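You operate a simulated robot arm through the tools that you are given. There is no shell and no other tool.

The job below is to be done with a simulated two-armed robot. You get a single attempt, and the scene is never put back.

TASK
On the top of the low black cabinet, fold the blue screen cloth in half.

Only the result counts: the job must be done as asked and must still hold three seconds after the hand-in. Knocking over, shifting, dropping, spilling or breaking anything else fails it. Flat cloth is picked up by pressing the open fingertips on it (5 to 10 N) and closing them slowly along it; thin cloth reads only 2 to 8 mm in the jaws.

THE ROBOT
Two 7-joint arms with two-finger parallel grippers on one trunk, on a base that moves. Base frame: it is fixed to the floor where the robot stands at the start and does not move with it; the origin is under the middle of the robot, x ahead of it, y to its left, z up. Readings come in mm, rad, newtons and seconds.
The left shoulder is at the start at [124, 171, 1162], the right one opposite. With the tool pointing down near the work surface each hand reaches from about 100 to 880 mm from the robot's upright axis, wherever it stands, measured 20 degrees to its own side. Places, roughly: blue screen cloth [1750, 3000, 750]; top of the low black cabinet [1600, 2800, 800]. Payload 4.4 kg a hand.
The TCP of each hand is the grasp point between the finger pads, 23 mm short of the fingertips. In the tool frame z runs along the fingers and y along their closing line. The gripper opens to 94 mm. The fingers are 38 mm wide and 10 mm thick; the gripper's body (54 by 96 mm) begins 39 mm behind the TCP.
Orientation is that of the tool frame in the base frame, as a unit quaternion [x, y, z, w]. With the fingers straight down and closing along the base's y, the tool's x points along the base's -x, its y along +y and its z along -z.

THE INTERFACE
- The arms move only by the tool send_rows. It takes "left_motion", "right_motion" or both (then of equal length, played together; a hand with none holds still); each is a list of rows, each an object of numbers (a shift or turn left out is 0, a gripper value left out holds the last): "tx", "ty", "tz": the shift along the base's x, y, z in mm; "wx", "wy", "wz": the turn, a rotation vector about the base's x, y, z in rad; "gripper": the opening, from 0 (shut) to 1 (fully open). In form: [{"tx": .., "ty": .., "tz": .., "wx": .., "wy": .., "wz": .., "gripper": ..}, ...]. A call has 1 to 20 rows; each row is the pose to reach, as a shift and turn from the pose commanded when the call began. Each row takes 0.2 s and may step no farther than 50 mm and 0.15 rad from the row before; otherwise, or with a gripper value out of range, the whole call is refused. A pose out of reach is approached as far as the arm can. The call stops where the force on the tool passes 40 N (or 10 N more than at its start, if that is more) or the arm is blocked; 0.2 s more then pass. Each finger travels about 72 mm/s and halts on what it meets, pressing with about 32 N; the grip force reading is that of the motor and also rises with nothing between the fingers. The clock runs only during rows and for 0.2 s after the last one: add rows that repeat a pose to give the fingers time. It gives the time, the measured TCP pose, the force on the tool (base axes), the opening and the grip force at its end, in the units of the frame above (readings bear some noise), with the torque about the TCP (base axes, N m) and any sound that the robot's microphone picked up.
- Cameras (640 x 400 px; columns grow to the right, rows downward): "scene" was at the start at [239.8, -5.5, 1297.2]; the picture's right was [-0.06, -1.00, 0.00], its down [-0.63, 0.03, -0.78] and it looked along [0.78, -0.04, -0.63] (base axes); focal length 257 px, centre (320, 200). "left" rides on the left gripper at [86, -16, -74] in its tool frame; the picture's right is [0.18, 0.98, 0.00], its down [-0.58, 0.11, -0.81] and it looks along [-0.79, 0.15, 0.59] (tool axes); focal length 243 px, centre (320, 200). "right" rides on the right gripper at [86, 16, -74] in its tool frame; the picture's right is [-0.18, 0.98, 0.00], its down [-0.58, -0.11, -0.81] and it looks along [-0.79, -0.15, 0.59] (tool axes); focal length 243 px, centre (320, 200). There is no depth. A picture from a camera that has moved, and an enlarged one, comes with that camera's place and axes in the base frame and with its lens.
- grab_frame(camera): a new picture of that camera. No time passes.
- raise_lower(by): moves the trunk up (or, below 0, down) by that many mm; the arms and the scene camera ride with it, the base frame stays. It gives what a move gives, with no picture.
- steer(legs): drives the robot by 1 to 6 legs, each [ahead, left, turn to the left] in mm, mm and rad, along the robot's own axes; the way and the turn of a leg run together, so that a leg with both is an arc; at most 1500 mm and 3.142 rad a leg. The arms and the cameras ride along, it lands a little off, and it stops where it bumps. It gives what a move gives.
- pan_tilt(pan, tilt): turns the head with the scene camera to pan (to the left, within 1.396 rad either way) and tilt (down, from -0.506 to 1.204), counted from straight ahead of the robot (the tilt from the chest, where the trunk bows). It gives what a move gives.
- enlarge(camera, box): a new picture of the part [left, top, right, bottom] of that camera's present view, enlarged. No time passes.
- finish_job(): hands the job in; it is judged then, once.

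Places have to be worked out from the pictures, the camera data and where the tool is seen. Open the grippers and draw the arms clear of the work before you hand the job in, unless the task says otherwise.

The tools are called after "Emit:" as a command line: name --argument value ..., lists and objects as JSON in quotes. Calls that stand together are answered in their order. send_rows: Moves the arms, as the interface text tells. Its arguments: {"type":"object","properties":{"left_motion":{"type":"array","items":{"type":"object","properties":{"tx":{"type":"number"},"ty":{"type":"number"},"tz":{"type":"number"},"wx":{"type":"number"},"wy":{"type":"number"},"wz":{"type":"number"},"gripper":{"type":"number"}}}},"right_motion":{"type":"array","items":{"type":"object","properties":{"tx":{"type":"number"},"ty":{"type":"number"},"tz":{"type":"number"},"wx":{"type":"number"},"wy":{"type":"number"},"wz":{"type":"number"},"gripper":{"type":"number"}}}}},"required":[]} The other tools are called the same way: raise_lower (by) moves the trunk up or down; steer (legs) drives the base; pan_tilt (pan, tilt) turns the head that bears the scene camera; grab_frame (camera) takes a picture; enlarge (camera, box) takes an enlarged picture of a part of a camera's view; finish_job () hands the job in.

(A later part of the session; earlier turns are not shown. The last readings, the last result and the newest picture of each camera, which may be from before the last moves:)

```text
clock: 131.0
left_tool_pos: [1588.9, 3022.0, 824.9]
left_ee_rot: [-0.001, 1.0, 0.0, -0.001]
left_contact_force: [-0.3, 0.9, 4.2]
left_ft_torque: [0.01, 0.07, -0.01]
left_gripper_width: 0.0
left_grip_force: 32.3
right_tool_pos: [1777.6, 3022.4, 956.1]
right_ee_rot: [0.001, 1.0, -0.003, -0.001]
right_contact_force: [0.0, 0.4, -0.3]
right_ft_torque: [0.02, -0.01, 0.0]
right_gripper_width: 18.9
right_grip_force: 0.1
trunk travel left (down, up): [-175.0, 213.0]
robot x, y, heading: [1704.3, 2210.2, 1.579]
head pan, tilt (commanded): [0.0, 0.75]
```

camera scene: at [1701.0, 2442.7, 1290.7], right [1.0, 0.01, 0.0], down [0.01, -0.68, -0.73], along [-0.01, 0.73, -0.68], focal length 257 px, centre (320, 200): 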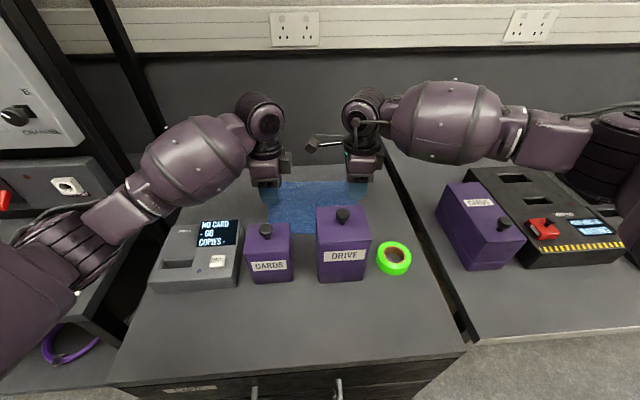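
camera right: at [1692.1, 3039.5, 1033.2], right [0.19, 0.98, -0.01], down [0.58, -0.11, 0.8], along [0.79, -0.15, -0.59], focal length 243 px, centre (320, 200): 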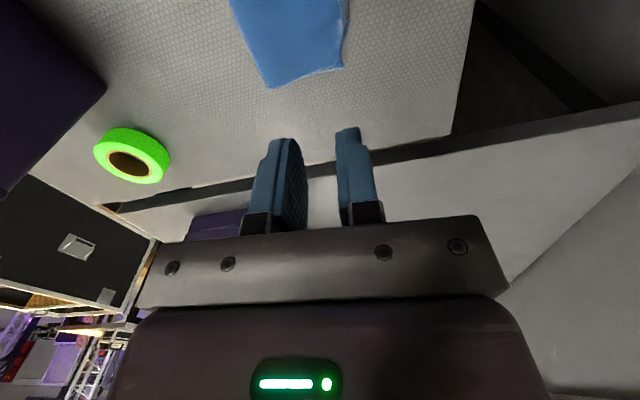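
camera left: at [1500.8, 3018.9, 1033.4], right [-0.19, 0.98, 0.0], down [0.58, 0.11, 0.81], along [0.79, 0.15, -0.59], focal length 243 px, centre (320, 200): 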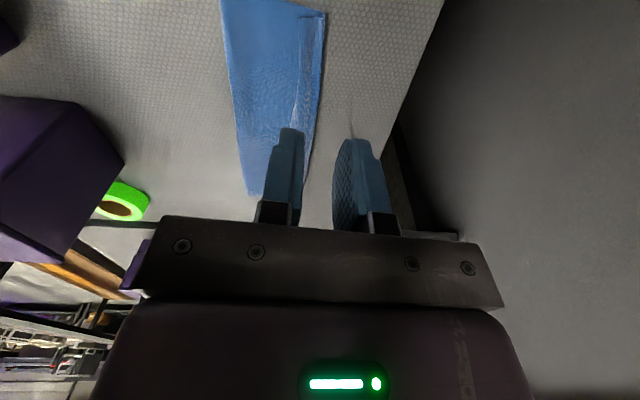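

Contact is 4.2 N on the folded cloth. I drag the left side 28 mm toward the robot and check.

Emit:
send_rows --left_motion '[{"ty": -4}, {"ty": -8}, {"ty": -12}, {"ty": -16}, {"ty": -20}, {"ty": -24}, {"ty": -28}, {"ty": -28}]'

Emit:
enlarge --camera "left" --box '[120, 40, 420, 240]'

Emit:
enlarge --camera "scene" --box '[270, 150, 370, 210]'

```text
clock: 132.8
left_tool_pos: [1588.0, 2992.2, 824.6]
left_ee_rot: [-0.001, 1.0, 0.0, -0.001]
left_contact_force: [-0.2, 2.8, 10.8]
left_ft_torque: [0.05, 0.1, -0.01]
left_gripper_width: 0.0
left_grip_force: 32.2
right_tool_pos: [1778.4, 3023.5, 957.6]
right_ee_rot: [0.001, 1.0, -0.003, -0.001]
right_contact_force: [-0.3, -0.2, -0.9]
right_ft_torque: [0.04, 0.01, 0.01]
right_gripper_width: 18.9
right_grip_force: 0.1
trunk travel left (down, up): [-175.0, 213.0]
robot x, y, heading: [1701.4, 2206.3, 1.584]
head pan, tilt (commanded): [0.0, 0.75]
```

```text
2.00 times, centred on (270, 140) of left
camera zoom: at [1502.7, 2976.6, 900.4], right [-0.19, 0.98, 0.0], down [0.58, 0.11, 0.81], along [0.79, 0.15, -0.59], focal length 485 px, centre (420, 320)
```

zoom: 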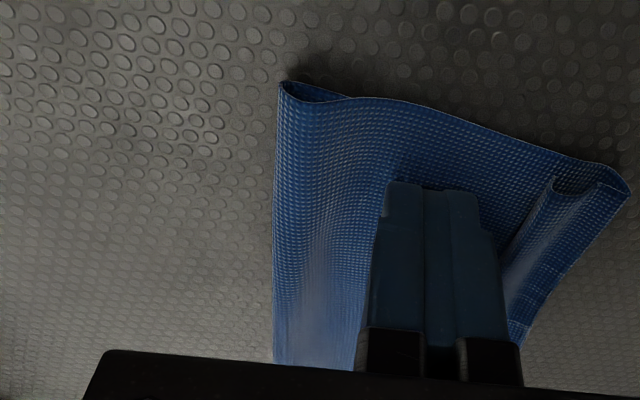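

```text
6.40 times, centred on (320, 180) of scene
camera zoom: at [1701.1, 2440.6, 1291.4], right [1.0, 0.01, 0.0], down [0.01, -0.68, -0.73], along [-0.01, 0.73, -0.68], focal length 1646 px, centre (320, 328)
```

zoom: 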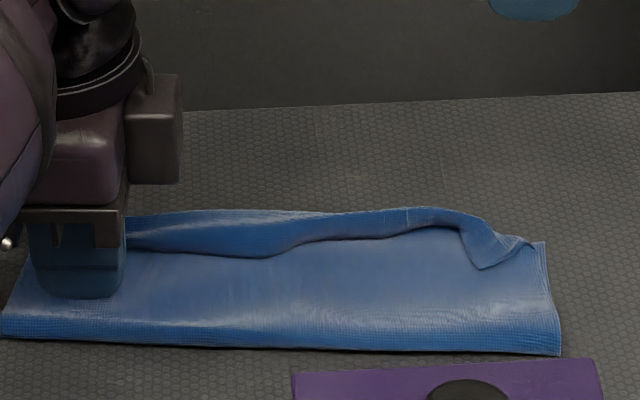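

The whole cloth slid back as wanted, with its left end now spanning y ≈ 2959 (fold) to 3040. I lift the left hand and look at the right end closely before re-gripping the hem with a much smaller bite.

Emit:
send_rows --left_motion '[{"tz": 5}, {"tz": 20}, {"tz": 45}, {"tz": 75, "ty": 10, "gripper": 0.085}, {"tz": 100, "ty": 20, "gripper": 0.085}, {"tz": 100, "ty": 30, "gripper": 0.085}]'

Emit:
enlarge --camera "right" --box '[200, 0, 380, 120]'

Emit:
enlarge --camera "left" --box '[160, 0, 400, 200]'

Emit:
enlarge --camera "scene" --box '[260, 150, 380, 220]'

```text
clock: 134.2
left_tool_pos: [1587.4, 3024.0, 923.0]
left_ee_rot: [-0.002, 1.0, -0.001, 0.0]
left_contact_force: [0.8, 0.1, 0.1]
left_ft_torque: [0.0, 0.0, 0.01]
left_gripper_width: 7.9
left_grip_force: 0.2
right_tool_pos: [1777.8, 3024.4, 957.0]
right_ee_rot: [0.002, 1.0, -0.003, -0.002]
right_contact_force: [-0.3, 0.4, -0.3]
right_ft_torque: [0.02, 0.01, 0.01]
right_gripper_width: 18.8
right_grip_force: 0.1
trunk travel left (down, up): [-175.0, 213.0]
robot x, y, heading: [1699.2, 2207.4, 1.586]
head pan, tilt (commanded): [0.0, 0.75]
```

```text
3.33 times, centred on (290, 60) of right
camera zoom: at [1691.9, 3040.7, 1030.9], right [0.19, 0.98, -0.01], down [0.58, -0.11, 0.8], along [0.79, -0.15, -0.59], focal length 809 px, centre (420, 667)
```

zoom: 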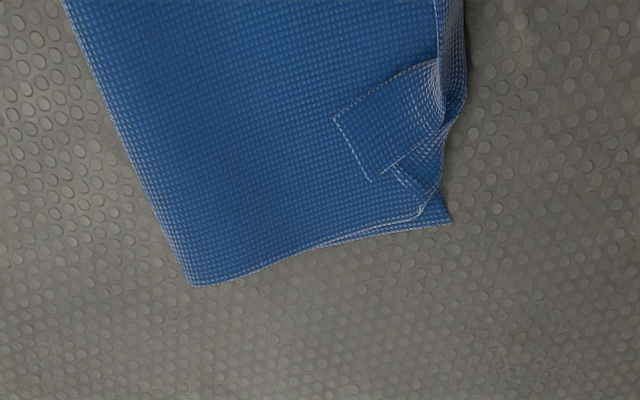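

```text
2.00 times, centred on (280, 100) of left
camera zoom: at [1501.5, 3007.8, 999.5], right [-0.19, 0.98, 0.0], down [0.58, 0.11, 0.8], along [0.79, 0.15, -0.59], focal length 485 px, centre (400, 400)
```

zoom: 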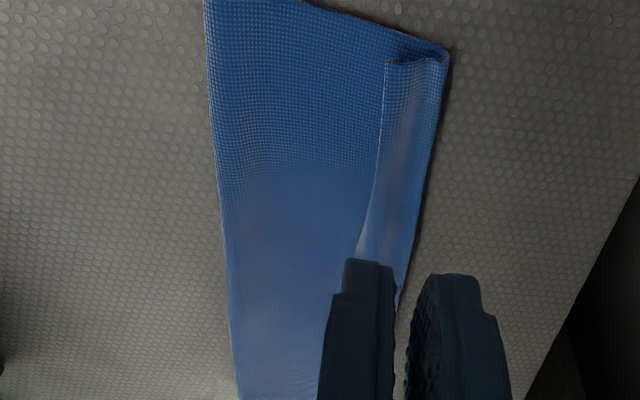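

```text
5.33 times, centred on (320, 185) of scene
camera zoom: at [1701.1, 2441.9, 1291.0], right [1.0, 0.01, 0.0], down [0.01, -0.68, -0.73], along [-0.01, 0.73, -0.68], focal length 1372 px, centre (320, 280)
```

zoom: 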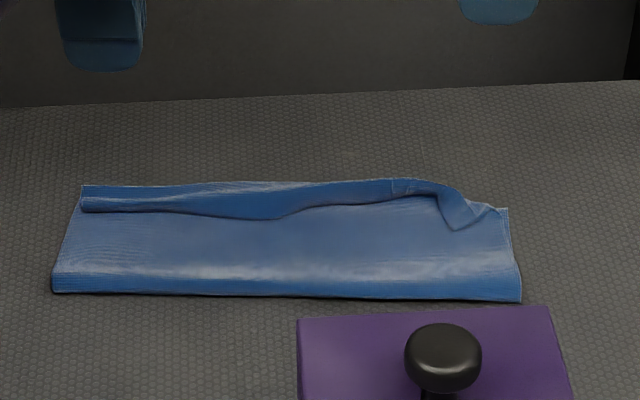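

The left lip's hem is at y ≈ 3015 and the right corner of the top layer is tucked in to about (1782, 3011). I bring both hands, with jaws only 8 mm open, to just above those hems and check alignment.

Emit:
send_rows --left_motion '[{"ty": -3, "tz": -20}, {"ty": -6.5, "tz": -40}, {"ty": -6.5, "tz": -60}, {"ty": -6.5, "tz": -75}, {"ty": -6.5, "tz": -84}, {"ty": -6.5, "tz": -88}, {"ty": -6.5, "tz": -88}]' --right_motion '[{"ty": -6, "tx": -2, "tz": -30, "gripper": 0.085}, {"ty": -13, "tx": -3, "tz": -60}, {"ty": -13, "tx": -3, "tz": -85}, {"ty": -13, "tx": -3, "tz": -105}, {"ty": -13, "tx": -3, "tz": -116}, {"ty": -13, "tx": -3, "tz": -120}, {"ty": -13, "tx": -3, "tz": -120}]'

Emit:
enlarge --camera "left" --box '[200, 40, 440, 220]'

Emit:
enlarge --camera "right" --box '[180, 40, 420, 220]'

```text
clock: 135.8
left_tool_pos: [1589.0, 3016.2, 835.5]
left_ee_rot: [-0.002, 1.0, -0.001, -0.001]
left_contact_force: [-0.1, 0.0, 0.1]
left_ft_torque: [0.04, -0.01, 0.0]
left_gripper_width: 8.0
left_grip_force: 0.1
right_tool_pos: [1775.4, 3010.8, 837.6]
right_ee_rot: [0.0, 1.0, -0.002, -0.001]
right_contact_force: [-0.2, 0.3, 0.1]
right_ft_torque: [-0.01, 0.02, -0.01]
right_gripper_width: 7.9
right_grip_force: 0.0
trunk travel left (down, up): [-175.0, 213.0]
robot x, y, heading: [1702.2, 2208.0, 1.582]
head pan, tilt (commanded): [0.0, 0.75]
```

```text
2.22 times, centred on (320, 130) of left
camera zoom: at [1503.0, 3000.5, 911.8], right [-0.19, 0.98, 0.0], down [0.58, 0.11, 0.8], along [0.79, 0.15, -0.59], focal length 539 px, centre (320, 356)
```

zoom: 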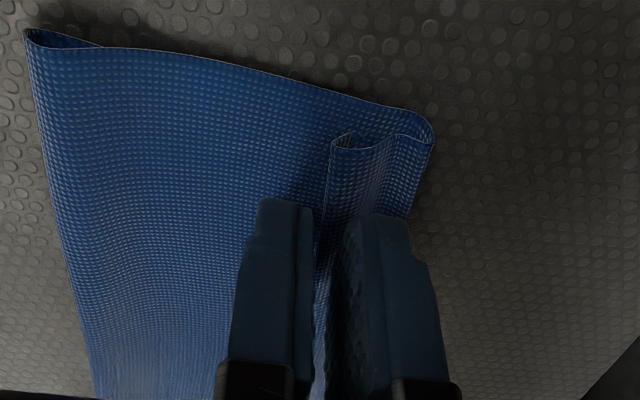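

```text
2.22 times, centred on (300, 130) of right
camera zoom: at [1689.5, 3028.0, 912.7], right [0.19, 0.98, -0.01], down [0.58, -0.11, 0.8], along [0.79, -0.15, -0.59], focal length 539 px, centre (364, 356)
```

zoom: 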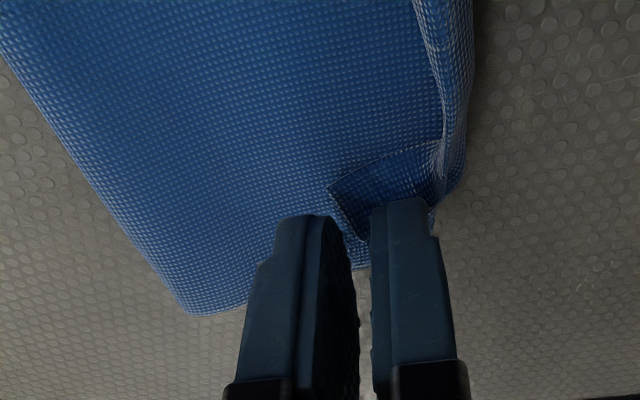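

Both jaw gaps line up with the hems: the left hem sits at the inner face of the front finger, and the right corner tip lies inside the gap. I lower to light contact.

Emit:
send_rows --left_motion '[{"tz": -4}, {"tz": -8}, {"tz": -9.5}, {"tz": -10.5}, {"tz": -11.5}, {"tz": -11.5}]' --right_motion '[{"tz": -4}, {"tz": -8}, {"tz": -10}, {"tz": -11.5}, {"tz": -13}, {"tz": -13}]'

Emit:
enlarge --camera "left" --box '[200, 40, 440, 220]'

Emit:
enlarge --camera "right" --box '[180, 40, 420, 220]'

```text
clock: 137.2
left_tool_pos: [1587.7, 3017.1, 825.2]
left_ee_rot: [-0.001, 1.0, -0.001, -0.002]
left_contact_force: [0.2, 0.7, 0.0]
left_ft_torque: [0.03, 0.0, 0.02]
left_gripper_width: 7.9
left_grip_force: 0.0
right_tool_pos: [1775.5, 3010.3, 825.4]
right_ee_rot: [0.001, 1.0, -0.003, -0.002]
right_contact_force: [-0.4, 0.7, 5.8]
right_ft_torque: [0.09, 0.0, 0.04]
right_gripper_width: 8.3
right_grip_force: 0.4
trunk travel left (down, up): [-175.0, 213.0]
robot x, y, heading: [1701.6, 2206.9, 1.581]
head pan, tilt (commanded): [0.0, 0.75]
```

```text
2.22 times, centred on (320, 130) of left
camera zoom: at [1502.6, 3000.6, 901.6], right [-0.19, 0.98, 0.0], down [0.58, 0.11, 0.81], along [0.79, 0.15, -0.59], focal length 539 px, centre (320, 356)
```

zoom: 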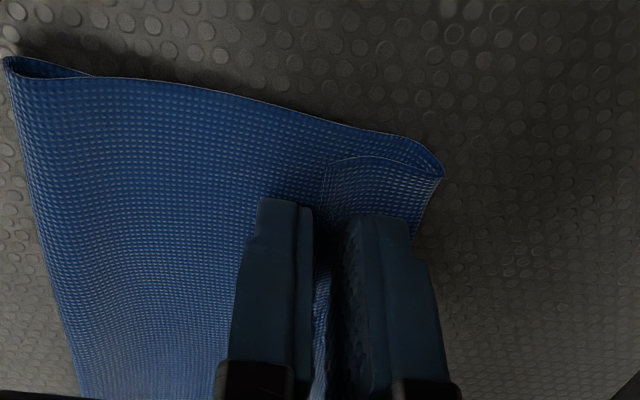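

```text
2.22 times, centred on (300, 130) of right
camera zoom: at [1689.8, 3027.6, 900.4], right [0.19, 0.98, 0.0], down [0.58, -0.11, 0.8], along [0.79, -0.15, -0.59], focal length 539 px, centre (364, 356)
```

zoom: 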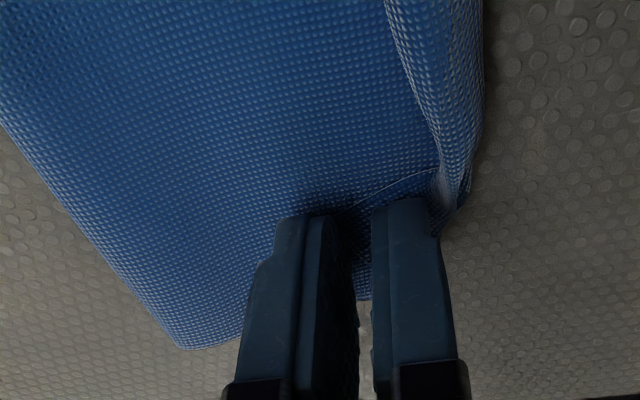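

Alignment is good. I lower the left 1.7 mm for contact, then close both slowly and lift 20 mm to check the bite.

Emit:
send_rows --left_motion '[{"tz": -1}, {"tz": -1.7}, {"tz": -1.7}, {"tz": -1.7, "gripper": 0.07}, {"tz": -1.7, "gripper": 0.055}, {"tz": -1.7, "gripper": 0.04}, {"tz": -1.7, "gripper": 0.025}, {"tz": -1.7, "gripper": 0.01}, {"tz": -1.7, "gripper": 0.0}, {"tz": -1.7, "gripper": 0.0}, {"tz": -1.7, "gripper": 0.0}, {"tz": 3}, {"tz": 8}, {"tz": 14}, {"tz": 20}]' --right_motion '[{"tz": 0}, {"tz": 0}, {"tz": 0}, {"tz": 0, "gripper": 0.07}, {"tz": 0, "gripper": 0.055}, {"tz": 0, "gripper": 0.04}, {"tz": 0, "gripper": 0.025}, {"tz": 0, "gripper": 0.01}, {"tz": 0, "gripper": 0.0}, {"tz": 0, "gripper": 0.0}, {"tz": 0, "gripper": 0.0}, {"tz": 3}, {"tz": 8}, {"tz": 14}, {"tz": 20}]'

Emit:
enlarge --camera "left" --box '[200, 40, 440, 220]'

Emit:
enlarge --camera "right" --box '[180, 20, 420, 200]'

Emit:
enlarge --camera "scene" --box '[260, 140, 380, 210]'

```text
clock: 140.4
left_tool_pos: [1587.7, 3017.1, 844.0]
left_ee_rot: [-0.002, 1.0, -0.002, -0.001]
left_contact_force: [-0.2, -0.6, -0.6]
left_ft_torque: [-0.02, 0.03, 0.0]
left_gripper_width: 1.8
left_grip_force: 32.0
right_tool_pos: [1774.9, 3010.0, 843.1]
right_ee_rot: [0.001, 1.0, -0.003, -0.002]
right_contact_force: [-0.5, 0.0, -0.2]
right_ft_torque: [-0.02, 0.01, -0.01]
right_gripper_width: 0.0
right_grip_force: 31.7
trunk travel left (down, up): [-175.0, 213.0]
robot x, y, heading: [1701.3, 2208.4, 1.582]
head pan, tilt (commanded): [0.0, 0.75]
```

```text
2.22 times, centred on (320, 130) of left
camera zoom: at [1502.9, 3000.7, 919.5], right [-0.19, 0.98, 0.0], down [0.58, 0.11, 0.8], along [0.79, 0.15, -0.59], focal length 539 px, centre (320, 356)
```

zoom: 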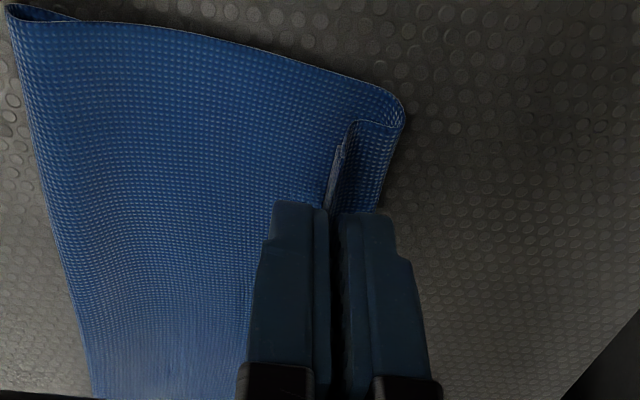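

```text
2.22 times, centred on (300, 110) of right
camera zoom: at [1689.7, 3027.6, 918.4], right [0.19, 0.98, -0.01], down [0.58, -0.11, 0.8], along [0.79, -0.15, -0.59], focal length 539 px, centre (364, 400)
```

zoom: 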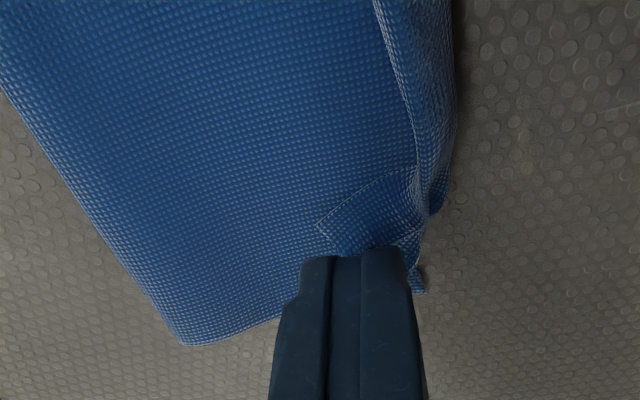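

```text
5.33 times, centred on (320, 175) of scene
camera zoom: at [1701.0, 2441.1, 1291.2], right [1.0, 0.01, 0.0], down [0.01, -0.68, -0.73], along [-0.01, 0.73, -0.68], focal length 1372 px, centre (320, 333)
```

zoom: 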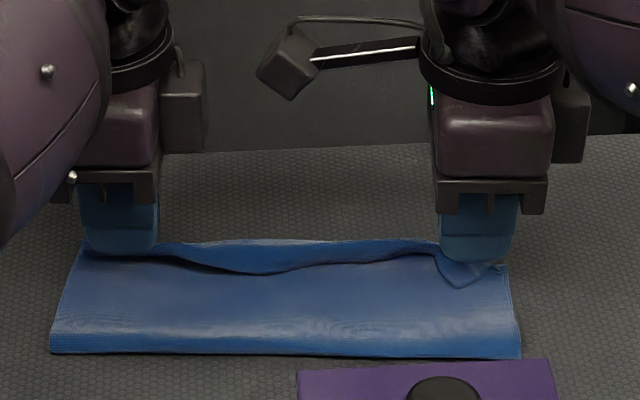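

The left hem is held (1.8 mm), but the right closed empty. Keeping the left still, I open the right to 14 mm, shift 4 mm further onto the strip and press again.

Emit:
send_rows --right_motion '[{"gripper": 0.15, "ty": 2}, {"gripper": 0.15, "ty": 4}, {"gripper": 0.15, "ty": 4}, {"gripper": 0.15, "ty": 4, "tz": -6}, {"gripper": 0.15, "ty": 4, "tz": -12}, {"gripper": 0.15, "ty": 4, "tz": -16}, {"gripper": 0.15, "ty": 4, "tz": -18.5}, {"gripper": 0.15, "ty": 4, "tz": -20}, {"gripper": 0.15, "ty": 4, "tz": -20}]'

Emit:
enlarge --camera "right" --box '[180, 20, 420, 200]'

```text
clock: 142.4
left_tool_pos: [1589.4, 3016.8, 844.8]
left_ee_rot: [-0.001, 1.0, -0.001, -0.001]
left_contact_force: [-0.8, -0.6, -1.4]
left_ft_torque: [-0.01, -0.01, 0.0]
left_gripper_width: 1.6
left_grip_force: 31.8
right_tool_pos: [1776.6, 3014.2, 825.9]
right_ee_rot: [0.002, 1.0, -0.002, -0.002]
right_contact_force: [0.3, -0.1, 4.3]
right_ft_torque: [0.03, 0.01, 0.0]
right_gripper_width: 14.1
right_grip_force: 0.0
trunk travel left (down, up): [-175.0, 213.0]
robot x, y, heading: [1703.3, 2208.7, 1.581]
head pan, tilt (commanded): [0.0, 0.75]
```

```text
2.22 times, centred on (300, 110) of right
camera zoom: at [1690.4, 3031.8, 900.2], right [0.19, 0.98, 0.0], down [0.58, -0.11, 0.8], along [0.79, -0.15, -0.59], focal length 539 px, centre (364, 400)
```

zoom: 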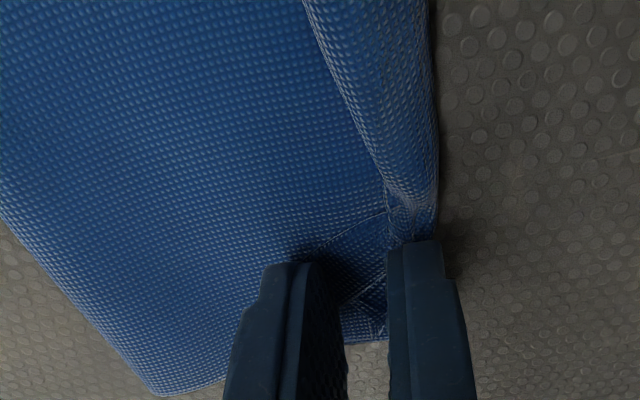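

The strip lies between the right fingers with 4.3 N contact. I close slowly and lift the right hand 20 mm to check.

Emit:
send_rows --right_motion '[{"tz": -0.5, "gripper": 0.13}, {"tz": -0.5, "gripper": 0.11}, {"tz": -0.5, "gripper": 0.09}, {"tz": -0.5, "gripper": 0.07}, {"tz": -0.5, "gripper": 0.05}, {"tz": -0.5, "gripper": 0.03}, {"tz": -0.5, "gripper": 0.01}, {"tz": -0.5, "gripper": 0.0}, {"tz": -0.5, "gripper": 0.0}, {"tz": -0.5, "gripper": 0.0}, {"tz": 4}, {"tz": 9}, {"tz": 14}, {"tz": 20}]'

Emit:
enlarge --camera "right" --box '[180, 20, 420, 200]'

Emit:
enlarge --camera "scene" --box '[260, 140, 380, 210]'

```text
clock: 145.4
left_tool_pos: [1588.9, 3017.7, 844.3]
left_ee_rot: [-0.001, 1.0, -0.001, -0.001]
left_contact_force: [-1.1, 0.5, 0.3]
left_ft_torque: [0.01, -0.01, -0.03]
left_gripper_width: 1.9
left_grip_force: 32.2
right_tool_pos: [1776.2, 3015.1, 845.3]
right_ee_rot: [0.002, 1.0, -0.003, -0.002]
right_contact_force: [-0.4, 0.9, -0.5]
right_ft_torque: [-0.02, 0.03, 0.0]
right_gripper_width: 1.6
right_grip_force: 32.0
trunk travel left (down, up): [-175.0, 213.0]
robot x, y, heading: [1703.6, 2209.3, 1.583]
head pan, tilt (commanded): [0.0, 0.75]
```

```text
2.22 times, centred on (300, 110) of right
camera zoom: at [1689.8, 3032.5, 920.1], right [0.19, 0.98, -0.01], down [0.58, -0.11, 0.8], along [0.79, -0.15, -0.59], focal length 539 px, centre (364, 400)
```

zoom: 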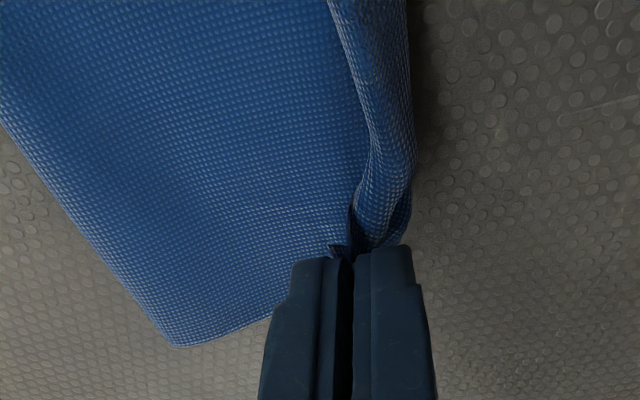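

```text
5.33 times, centred on (320, 175) of scene
camera zoom: at [1701.0, 2441.5, 1291.2], right [1.0, 0.01, 0.0], down [0.01, -0.68, -0.73], along [-0.01, 0.73, -0.68], focal length 1372 px, centre (320, 333)
```

zoom: 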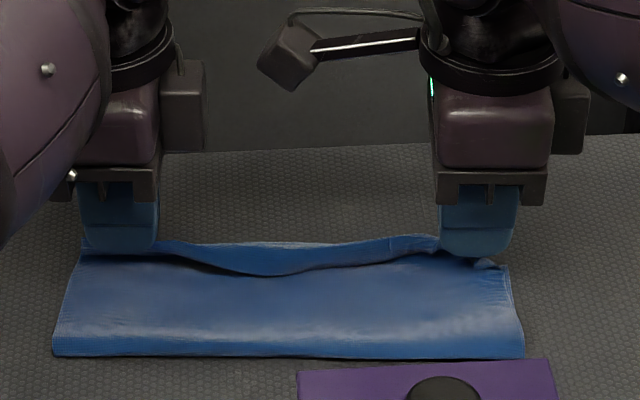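

Both hems are now held. I lift to the top of the arc again so the fold settles, then measure it.

Emit:
send_rows --left_motion '[{"ty": -4, "tz": 12}, {"ty": -10, "tz": 25}, {"ty": -19, "tz": 38}, {"ty": -30, "tz": 50}, {"ty": -42, "tz": 60}, {"ty": -54, "tz": 67}, {"ty": -65, "tz": 72}, {"ty": -75, "tz": 74}, {"ty": -75, "tz": 74}]' --right_motion '[{"ty": -4, "tz": 12}, {"ty": -10, "tz": 25}, {"ty": -19, "tz": 38}, {"ty": -30, "tz": 50}, {"ty": -42, "tz": 60}, {"ty": -54, "tz": 67}, {"ty": -65, "tz": 72}, {"ty": -75, "tz": 73}, {"ty": -75, "tz": 73}]'

Emit:
grab_frame --camera "left"

Emit:
grab_frame --camera "right"

Emit:
enlarge --camera "scene" --box '[250, 120, 390, 220]'

```text
clock: 147.4
left_tool_pos: [1587.8, 2942.2, 917.1]
left_ee_rot: [-0.001, 1.0, -0.002, -0.001]
left_contact_force: [-0.5, 0.3, 0.1]
left_ft_torque: [-0.03, -0.03, 0.01]
left_gripper_width: 1.8
left_grip_force: 31.6
right_tool_pos: [1776.2, 2939.5, 918.9]
right_ee_rot: [0.001, 1.0, -0.003, -0.002]
right_contact_force: [-0.3, -0.4, 0.6]
right_ft_torque: [0.0, -0.02, 0.0]
right_gripper_width: 1.8
right_grip_force: 32.1
trunk travel left (down, up): [-175.0, 213.0]
robot x, y, heading: [1700.6, 2205.1, 1.584]
head pan, tilt (commanded): [0.0, 0.75]
```

```text
taken
camera left: at [1502.7, 2926.2, 993.7], right [-0.19, 0.98, 0.0], down [0.58, 0.11, 0.81], along [0.79, 0.15, -0.59], focal length 243 px, centre (320, 200)
```

left: 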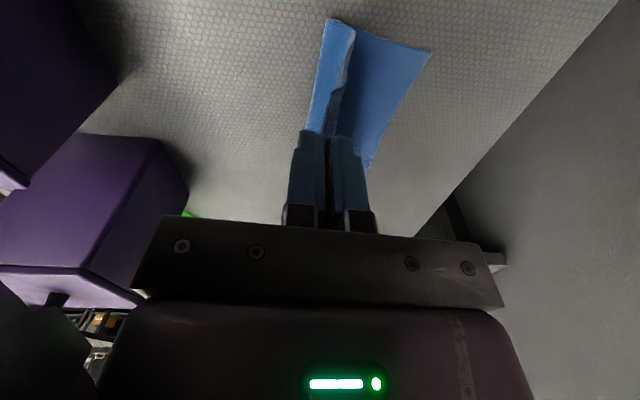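

```text
taken
camera right: at [1689.7, 2957.1, 992.8], right [0.19, 0.98, -0.01], down [0.58, -0.11, 0.8], along [0.79, -0.15, -0.59], focal length 243 px, centre (320, 200)
```

right: 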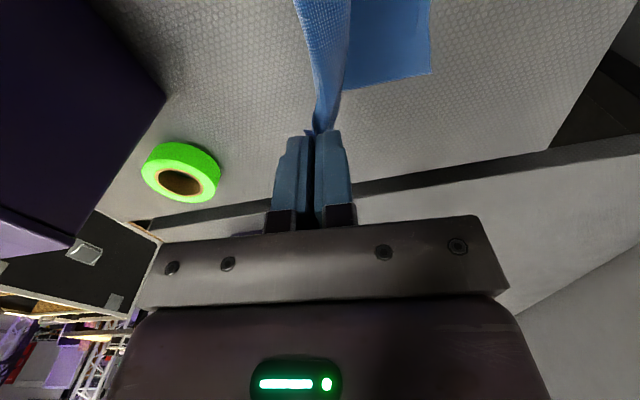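

```text
4.00 times, centred on (320, 170) of scene
camera zoom: at [1701.0, 2441.6, 1291.1], right [1.0, 0.01, 0.0], down [0.01, -0.68, -0.73], along [-0.01, 0.73, -0.68], focal length 1029 px, centre (320, 320)
```

zoom: 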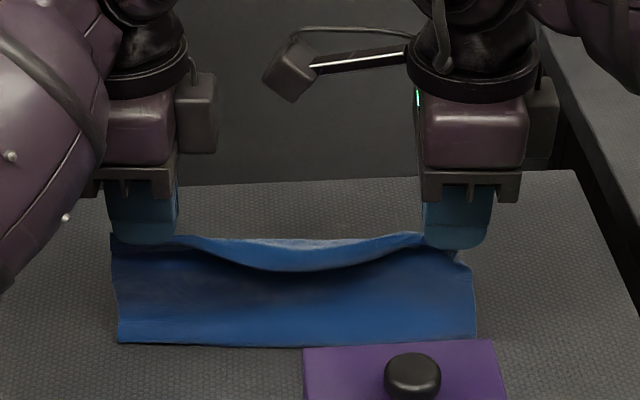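

The hem sags between the hands and the sheet is a bit slack, with the back edge at y ≈ 3021. I stretch the hem by moving the hands 5 mm apart each and raise 8 mm to take up slack, then look.

Emit:
send_rows --left_motion '[{"tx": -2, "tz": 3}, {"tx": -4, "tz": 6}, {"tx": -5, "tz": 8}, {"tx": -5, "tz": 8}]' --right_motion '[{"tx": 2, "tz": 3}, {"tx": 4, "tz": 6}, {"tx": 5, "tz": 8}, {"tx": 5, "tz": 8}]'

Emit:
grab_frame --camera "left"

Emit:
enlarge --camera "scene" --box '[250, 120, 390, 220]'

Emit:
enlarge --camera "right" --box '[220, 0, 460, 150]'

```text
clock: 148.4
left_tool_pos: [1583.3, 2943.1, 925.7]
left_ee_rot: [-0.002, 1.0, -0.002, -0.001]
left_contact_force: [1.8, 0.0, 0.2]
left_ft_torque: [-0.03, -0.04, 0.01]
left_gripper_width: 2.0
left_grip_force: 32.1
right_tool_pos: [1780.9, 2939.9, 924.4]
right_ee_rot: [0.002, 1.0, -0.003, -0.002]
right_contact_force: [-0.8, -0.7, -1.1]
right_ft_torque: [-0.01, 0.02, -0.01]
right_gripper_width: 1.4
right_grip_force: 32.4
trunk travel left (down, up): [-175.0, 213.0]
robot x, y, heading: [1697.6, 2207.0, 1.58]
head pan, tilt (commanded): [0.0, 0.75]
```

```text
taken
camera left: at [1497.0, 2926.2, 1001.5], right [-0.19, 0.98, 0.0], down [0.58, 0.11, 0.81], along [0.79, 0.15, -0.59], focal length 243 px, centre (320, 200)
```

left: 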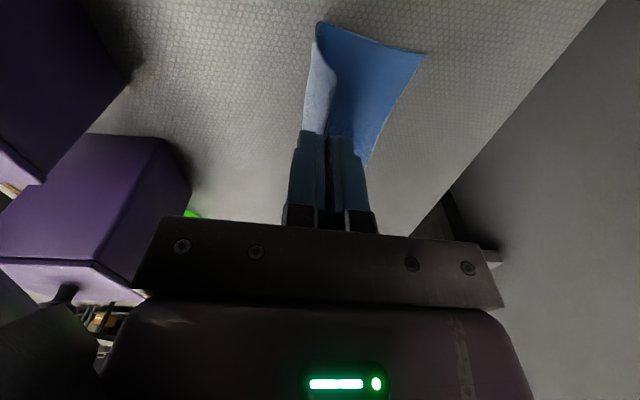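

```text
4.00 times, centred on (320, 170) of scene
camera zoom: at [1701.0, 2441.6, 1291.2], right [1.0, 0.01, 0.0], down [0.01, -0.68, -0.73], along [-0.01, 0.73, -0.68], focal length 1029 px, centre (320, 320)
```

zoom: 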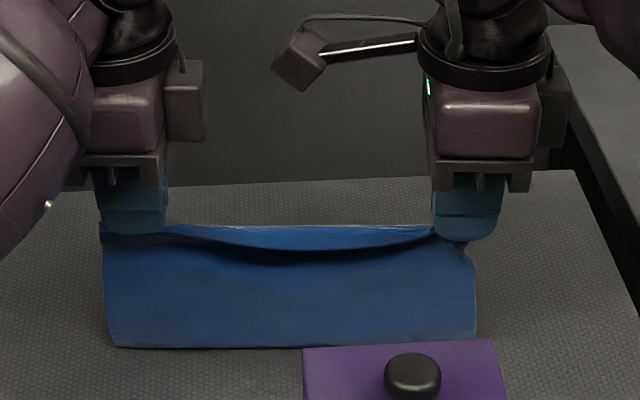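

```text
2.67 times, centred on (340, 75) of right
camera zoom: at [1694.9, 2957.0, 1000.1], right [0.19, 0.98, -0.01], down [0.58, -0.11, 0.8], along [0.79, -0.15, -0.59], focal length 647 px, centre (267, 533)
```

zoom: 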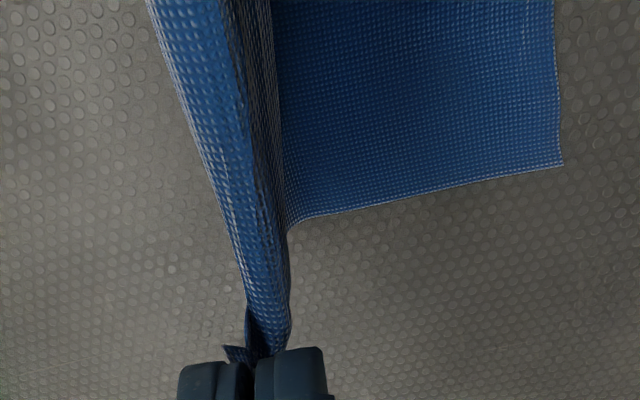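

The sheet is straight now, with B ≈ 83 mm at the left (fold y 2938, back edge 3021), so the fold should roll about 10 mm toward me to be in the middle. I move both hands toward the robot and slightly down to set the fold near y 2927, then check.

Emit:
send_rows --left_motion '[{"ty": -6, "tz": -2}, {"ty": -12, "tz": -5}, {"ty": -18, "tz": -9}, {"ty": -22, "tz": -13}, {"ty": -22, "tz": -13}]' --right_motion '[{"ty": -6, "tz": -2}, {"ty": -12, "tz": -5}, {"ty": -16, "tz": -9}, {"ty": -19, "tz": -13}, {"ty": -19, "tz": -13}]'

Emit:
grab_frame --camera "left"

Emit:
enlarge --camera "scene" --box '[250, 120, 390, 220]'

Emit:
enlarge --camera "right" --box '[220, 0, 460, 150]'

```text
clock: 149.6
left_tool_pos: [1583.4, 2921.0, 913.6]
left_ee_rot: [-0.002, 1.0, -0.001, -0.001]
left_contact_force: [-0.3, -0.2, 0.1]
left_ft_torque: [-0.01, 0.01, -0.02]
left_gripper_width: 1.8
left_grip_force: 31.9
right_tool_pos: [1779.9, 2920.3, 911.3]
right_ee_rot: [0.001, 1.0, -0.003, -0.002]
right_contact_force: [-0.4, -0.5, 0.4]
right_ft_torque: [0.0, 0.0, 0.03]
right_gripper_width: 1.4
right_grip_force: 32.2
trunk travel left (down, up): [-175.0, 213.0]
robot x, y, heading: [1703.8, 2204.7, 1.575]
head pan, tilt (commanded): [0.0, 0.75]
```

```text
taken
camera left: at [1497.7, 2903.9, 989.2], right [-0.19, 0.98, 0.0], down [0.58, 0.11, 0.8], along [0.79, 0.15, -0.59], focal length 243 px, centre (320, 200)
```

left: 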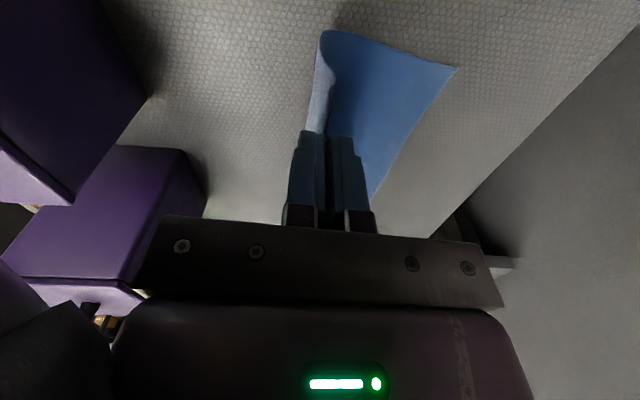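

```text
4.00 times, centred on (320, 170) of scene
camera zoom: at [1701.0, 2441.5, 1291.2], right [1.0, 0.01, 0.0], down [0.01, -0.68, -0.73], along [-0.01, 0.73, -0.68], focal length 1029 px, centre (320, 320)
```

zoom: 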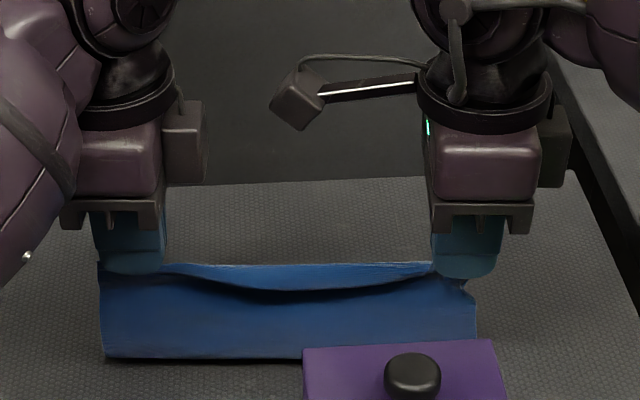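

```text
2.67 times, centred on (340, 75) of right
camera zoom: at [1694.3, 2937.7, 986.8], right [0.19, 0.98, -0.01], down [0.58, -0.11, 0.8], along [0.79, -0.15, -0.59], focal length 647 px, centre (267, 533)
```

zoom: 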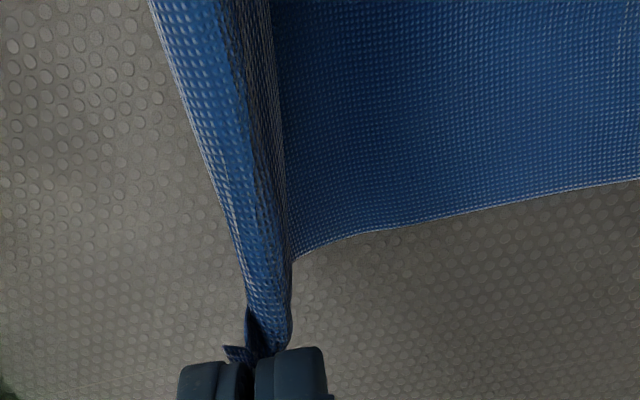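

Now the fold is at y ≈ 2918 with the back edge at 3021, so the two halves are nearly equal. I lower along a slightly tighter arc so the fold isn't pulled back again, stopping just above the table.

Emit:
send_rows --left_motion '[{"ty": 11, "tz": -1}, {"ty": 22, "tz": -5}, {"ty": 33, "tz": -9}, {"ty": 43, "tz": -14}, {"ty": 52, "tz": -21}, {"ty": 60, "tz": -29}, {"ty": 66, "tz": -37}, {"ty": 71, "tz": -45}, {"ty": 75, "tz": -54}, {"ty": 77, "tz": -62}, {"ty": 79, "tz": -70}, {"ty": 79, "tz": -77}, {"ty": 79, "tz": -83}, {"ty": 79, "tz": -86}, {"ty": 79, "tz": -86}]' --right_motion '[{"ty": 11, "tz": -1}, {"ty": 22, "tz": -5}, {"ty": 33, "tz": -9}, {"ty": 43, "tz": -14}, {"ty": 53, "tz": -21}, {"ty": 61, "tz": -29}, {"ty": 67, "tz": -37}, {"ty": 72, "tz": -45}, {"ty": 76, "tz": -54}, {"ty": 79, "tz": -62}, {"ty": 81, "tz": -69}, {"ty": 81, "tz": -75}, {"ty": 81, "tz": -80}, {"ty": 81, "tz": -83.5}, {"ty": 81, "tz": -83.5}]'

Emit:
enlarge --camera "left" --box '[100, 30, 420, 230]'

Emit:
enlarge --camera "right" --box '[100, 0, 420, 200]'

Emit:
enlarge --camera "scene" --box '[250, 120, 390, 220]'

```text
clock: 152.8
left_tool_pos: [1582.7, 3000.1, 829.5]
left_ee_rot: [-0.001, 1.0, 0.0, -0.001]
left_contact_force: [0.5, 0.6, 8.1]
left_ft_torque: [0.02, -0.06, 0.01]
left_gripper_width: 1.7
left_grip_force: 31.8
right_tool_pos: [1782.1, 3001.7, 830.4]
right_ee_rot: [0.001, 1.0, -0.001, -0.002]
right_contact_force: [-0.5, 0.7, 1.7]
right_ft_torque: [0.02, 0.02, 0.0]
right_gripper_width: 1.4
right_grip_force: 31.9
trunk travel left (down, up): [-175.0, 213.0]
robot x, y, heading: [1701.6, 2207.3, 1.579]
head pan, tilt (commanded): [0.0, 0.75]
```

```text
2.00 times, centred on (260, 130) of left
camera zoom: at [1497.4, 2983.0, 905.3], right [-0.19, 0.98, 0.0], down [0.58, 0.11, 0.81], along [0.79, 0.15, -0.59], focal length 485 px, centre (440, 340)
```

zoom: 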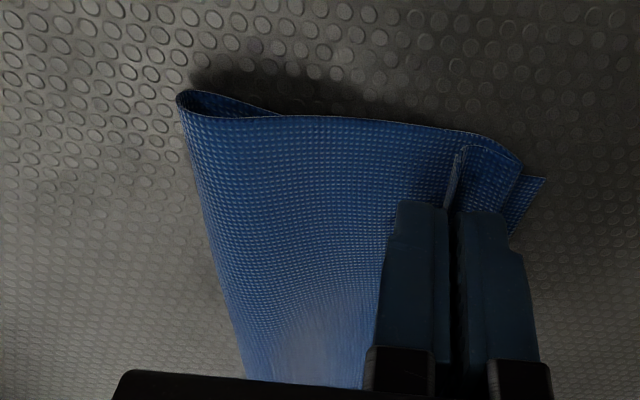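

```text
2.00 times, centred on (260, 100) of right
camera zoom: at [1695.3, 3018.2, 904.9], right [0.19, 0.98, 0.0], down [0.58, -0.11, 0.8], along [0.79, -0.15, -0.59], focal length 485 px, centre (440, 400)
```

zoom: 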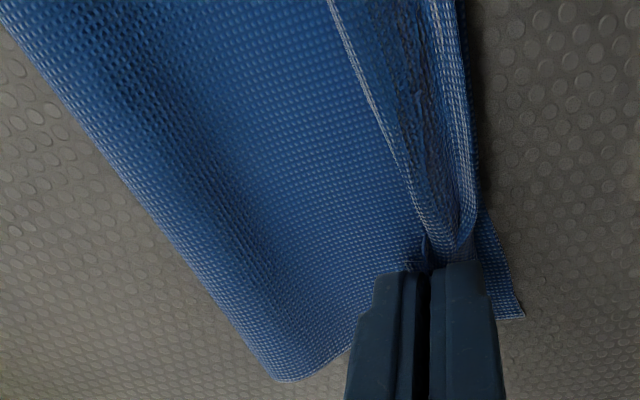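

```text
4.00 times, centred on (320, 170) of scene
camera zoom: at [1701.0, 2440.4, 1291.7], right [1.0, 0.01, 0.0], down [0.01, -0.68, -0.73], along [-0.01, 0.73, -0.68], focal length 1029 px, centre (320, 320)
```

zoom: 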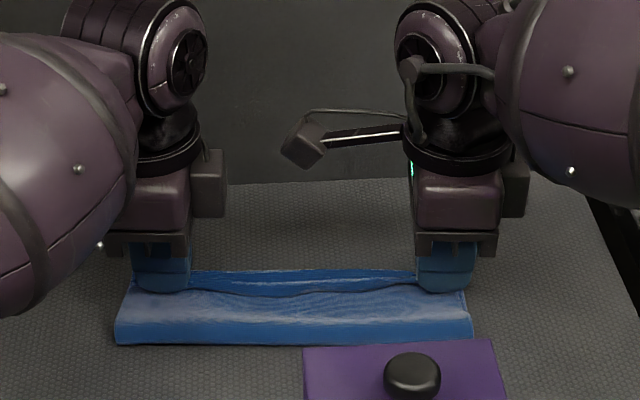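

The edge is down with the fold at y ≈ 2940 (still puffy) and the back edge at 3023, so this lay-down is better centred. Now I open the jaws only about 8 mm, then nudge both hands toward the back so the front fingers tip the standing strip outward.

Emit:
send_rows --left_motion '[{"tz": 0.5, "gripper": 0.02}, {"tz": 0.5, "gripper": 0.04}, {"tz": 0.5, "gripper": 0.06}, {"tz": 0.5, "gripper": 0.09}, {"tz": 0.5, "gripper": 0.09}]' --right_motion '[{"tz": 0, "gripper": 0.02}, {"tz": 0, "gripper": 0.04}, {"tz": 0, "gripper": 0.06}, {"tz": 0, "gripper": 0.09}, {"tz": 0, "gripper": 0.09}]'

Emit:
enlarge --camera "left" --box '[200, 40, 420, 200]'

Emit:
enlarge --camera "right" --box '[180, 20, 420, 200]'

```text
clock: 154.0
left_tool_pos: [1583.2, 2999.2, 827.6]
left_ee_rot: [-0.001, 1.0, 0.0, -0.001]
left_contact_force: [0.6, -0.4, -0.1]
left_ft_torque: [0.01, 0.01, 0.03]
left_gripper_width: 8.4
left_grip_force: 0.2
right_tool_pos: [1781.1, 3001.6, 828.7]
right_ee_rot: [0.001, 1.0, -0.003, -0.002]
right_contact_force: [-0.4, -0.2, 0.6]
right_ft_torque: [-0.05, 0.01, -0.04]
right_gripper_width: 8.3
right_grip_force: 0.0
trunk travel left (down, up): [-175.0, 213.0]
robot x, y, heading: [1701.6, 2206.9, 1.577]
head pan, tilt (commanded): [0.0, 0.75]
```

```text
2.50 times, centred on (310, 120) of left
camera zoom: at [1497.3, 2983.3, 903.5], right [-0.19, 0.98, 0.0], down [0.58, 0.11, 0.81], along [0.79, 0.15, -0.59], focal length 606 px, centre (345, 400)
```

zoom: 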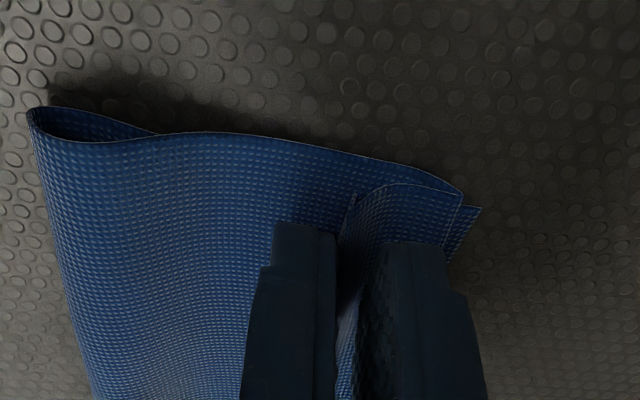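

```text
2.22 times, centred on (300, 110) of right
camera zoom: at [1695.3, 3018.7, 903.4], right [0.19, 0.98, -0.01], down [0.58, -0.11, 0.8], along [0.79, -0.15, -0.59], focal length 539 px, centre (364, 400)
```

zoom: 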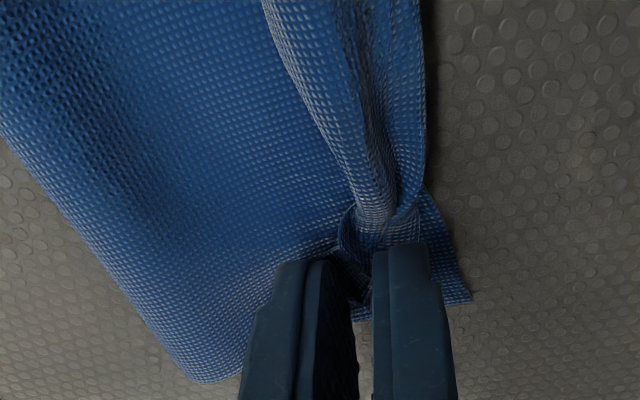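

The lip still loops about 24 mm past the pinch on the left because I stopped short. I re-close on the same hem spots, lift slightly, carry about 20 mm further so the loop is taken out, and set down again.

Emit:
send_rows --left_motion '[{"gripper": 0.06, "tz": -1}, {"gripper": 0.03, "tz": -1}, {"gripper": 0.0, "tz": -1}, {"gripper": 0.0, "tz": -1}, {"gripper": 0.0, "tz": -1}, {"tz": 8}, {"tz": 18}, {"tz": 22, "ty": 5}, {"tz": 22, "ty": 11}, {"tz": 20, "ty": 16}, {"tz": 15, "ty": 20}, {"tz": 9, "ty": 22}, {"tz": 4, "ty": 22}, {"tz": 2, "ty": 22}, {"tz": 2, "ty": 22}]' --right_motion '[{"gripper": 0.06, "tz": -2}, {"gripper": 0.03, "tz": -2}, {"gripper": 0.0, "tz": -2}, {"gripper": 0.0, "tz": -2}, {"gripper": 0.0, "tz": -2}, {"tz": 8}, {"tz": 18}, {"tz": 22, "ty": 5}, {"tz": 22, "ty": 11}, {"tz": 20, "ty": 16}, {"tz": 15, "ty": 20}, {"tz": 9, "ty": 22}, {"tz": 4, "ty": 22}, {"tz": 1, "ty": 22}, {"tz": 1, "ty": 22}]'

Emit:
enlarge --camera "left" --box '[100, 30, 420, 230]'

Emit:
enlarge --camera "right" --box '[100, 0, 420, 200]'

Emit:
enlarge --camera "scene" --box '[250, 120, 390, 220]'

```text
clock: 157.2
left_tool_pos: [1583.9, 3020.9, 829.9]
left_ee_rot: [-0.002, 1.0, 0.0, -0.001]
left_contact_force: [0.1, -1.3, 0.1]
left_ft_torque: [0.0, -0.01, 0.01]
left_gripper_width: 1.8
left_grip_force: 32.5
right_tool_pos: [1781.4, 3024.7, 831.6]
right_ee_rot: [0.001, 1.0, -0.003, -0.003]
right_contact_force: [-0.2, -0.2, -0.7]
right_ft_torque: [0.0, 0.01, -0.06]
right_gripper_width: 1.8
right_grip_force: 32.2
trunk travel left (down, up): [-175.0, 213.0]
robot x, y, heading: [1704.4, 2209.1, 1.584]
head pan, tilt (commanded): [0.0, 0.75]
```

```text
2.00 times, centred on (260, 130) of left
camera zoom: at [1498.1, 3005.1, 905.1], right [-0.19, 0.98, 0.0], down [0.58, 0.11, 0.81], along [0.79, 0.15, -0.59], focal length 485 px, centre (440, 340)
```

zoom: 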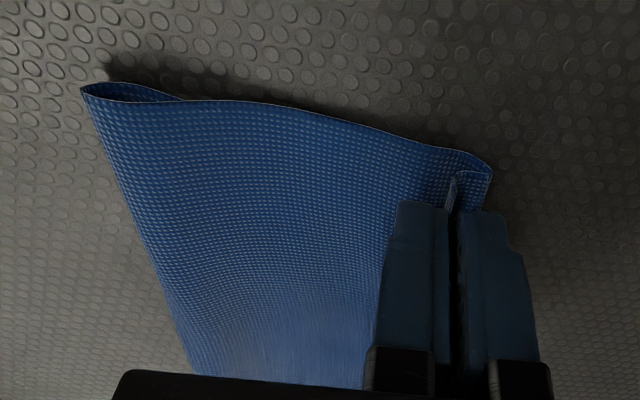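

```text
2.00 times, centred on (260, 100) of right
camera zoom: at [1695.6, 3041.3, 905.4], right [0.19, 0.98, -0.01], down [0.58, -0.11, 0.8], along [0.79, -0.15, -0.59], focal length 485 px, centre (440, 400)
```

zoom: 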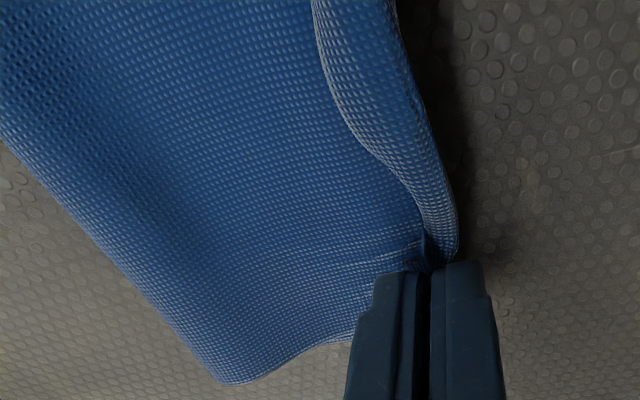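

```text
4.00 times, centred on (320, 170) of scene
camera zoom: at [1701.0, 2441.5, 1291.2], right [1.0, 0.01, 0.0], down [0.01, -0.68, -0.73], along [-0.01, 0.73, -0.68], focal length 1029 px, centre (320, 320)
```

zoom: 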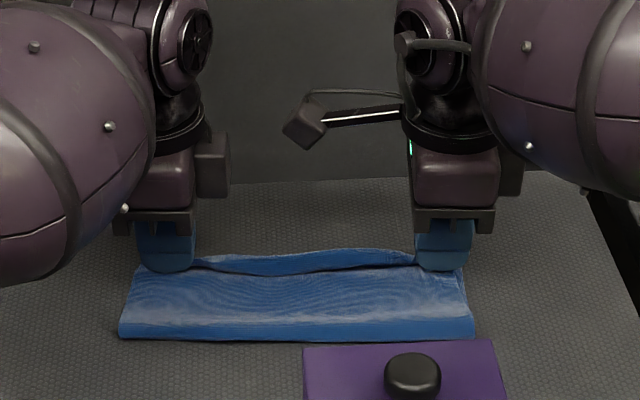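

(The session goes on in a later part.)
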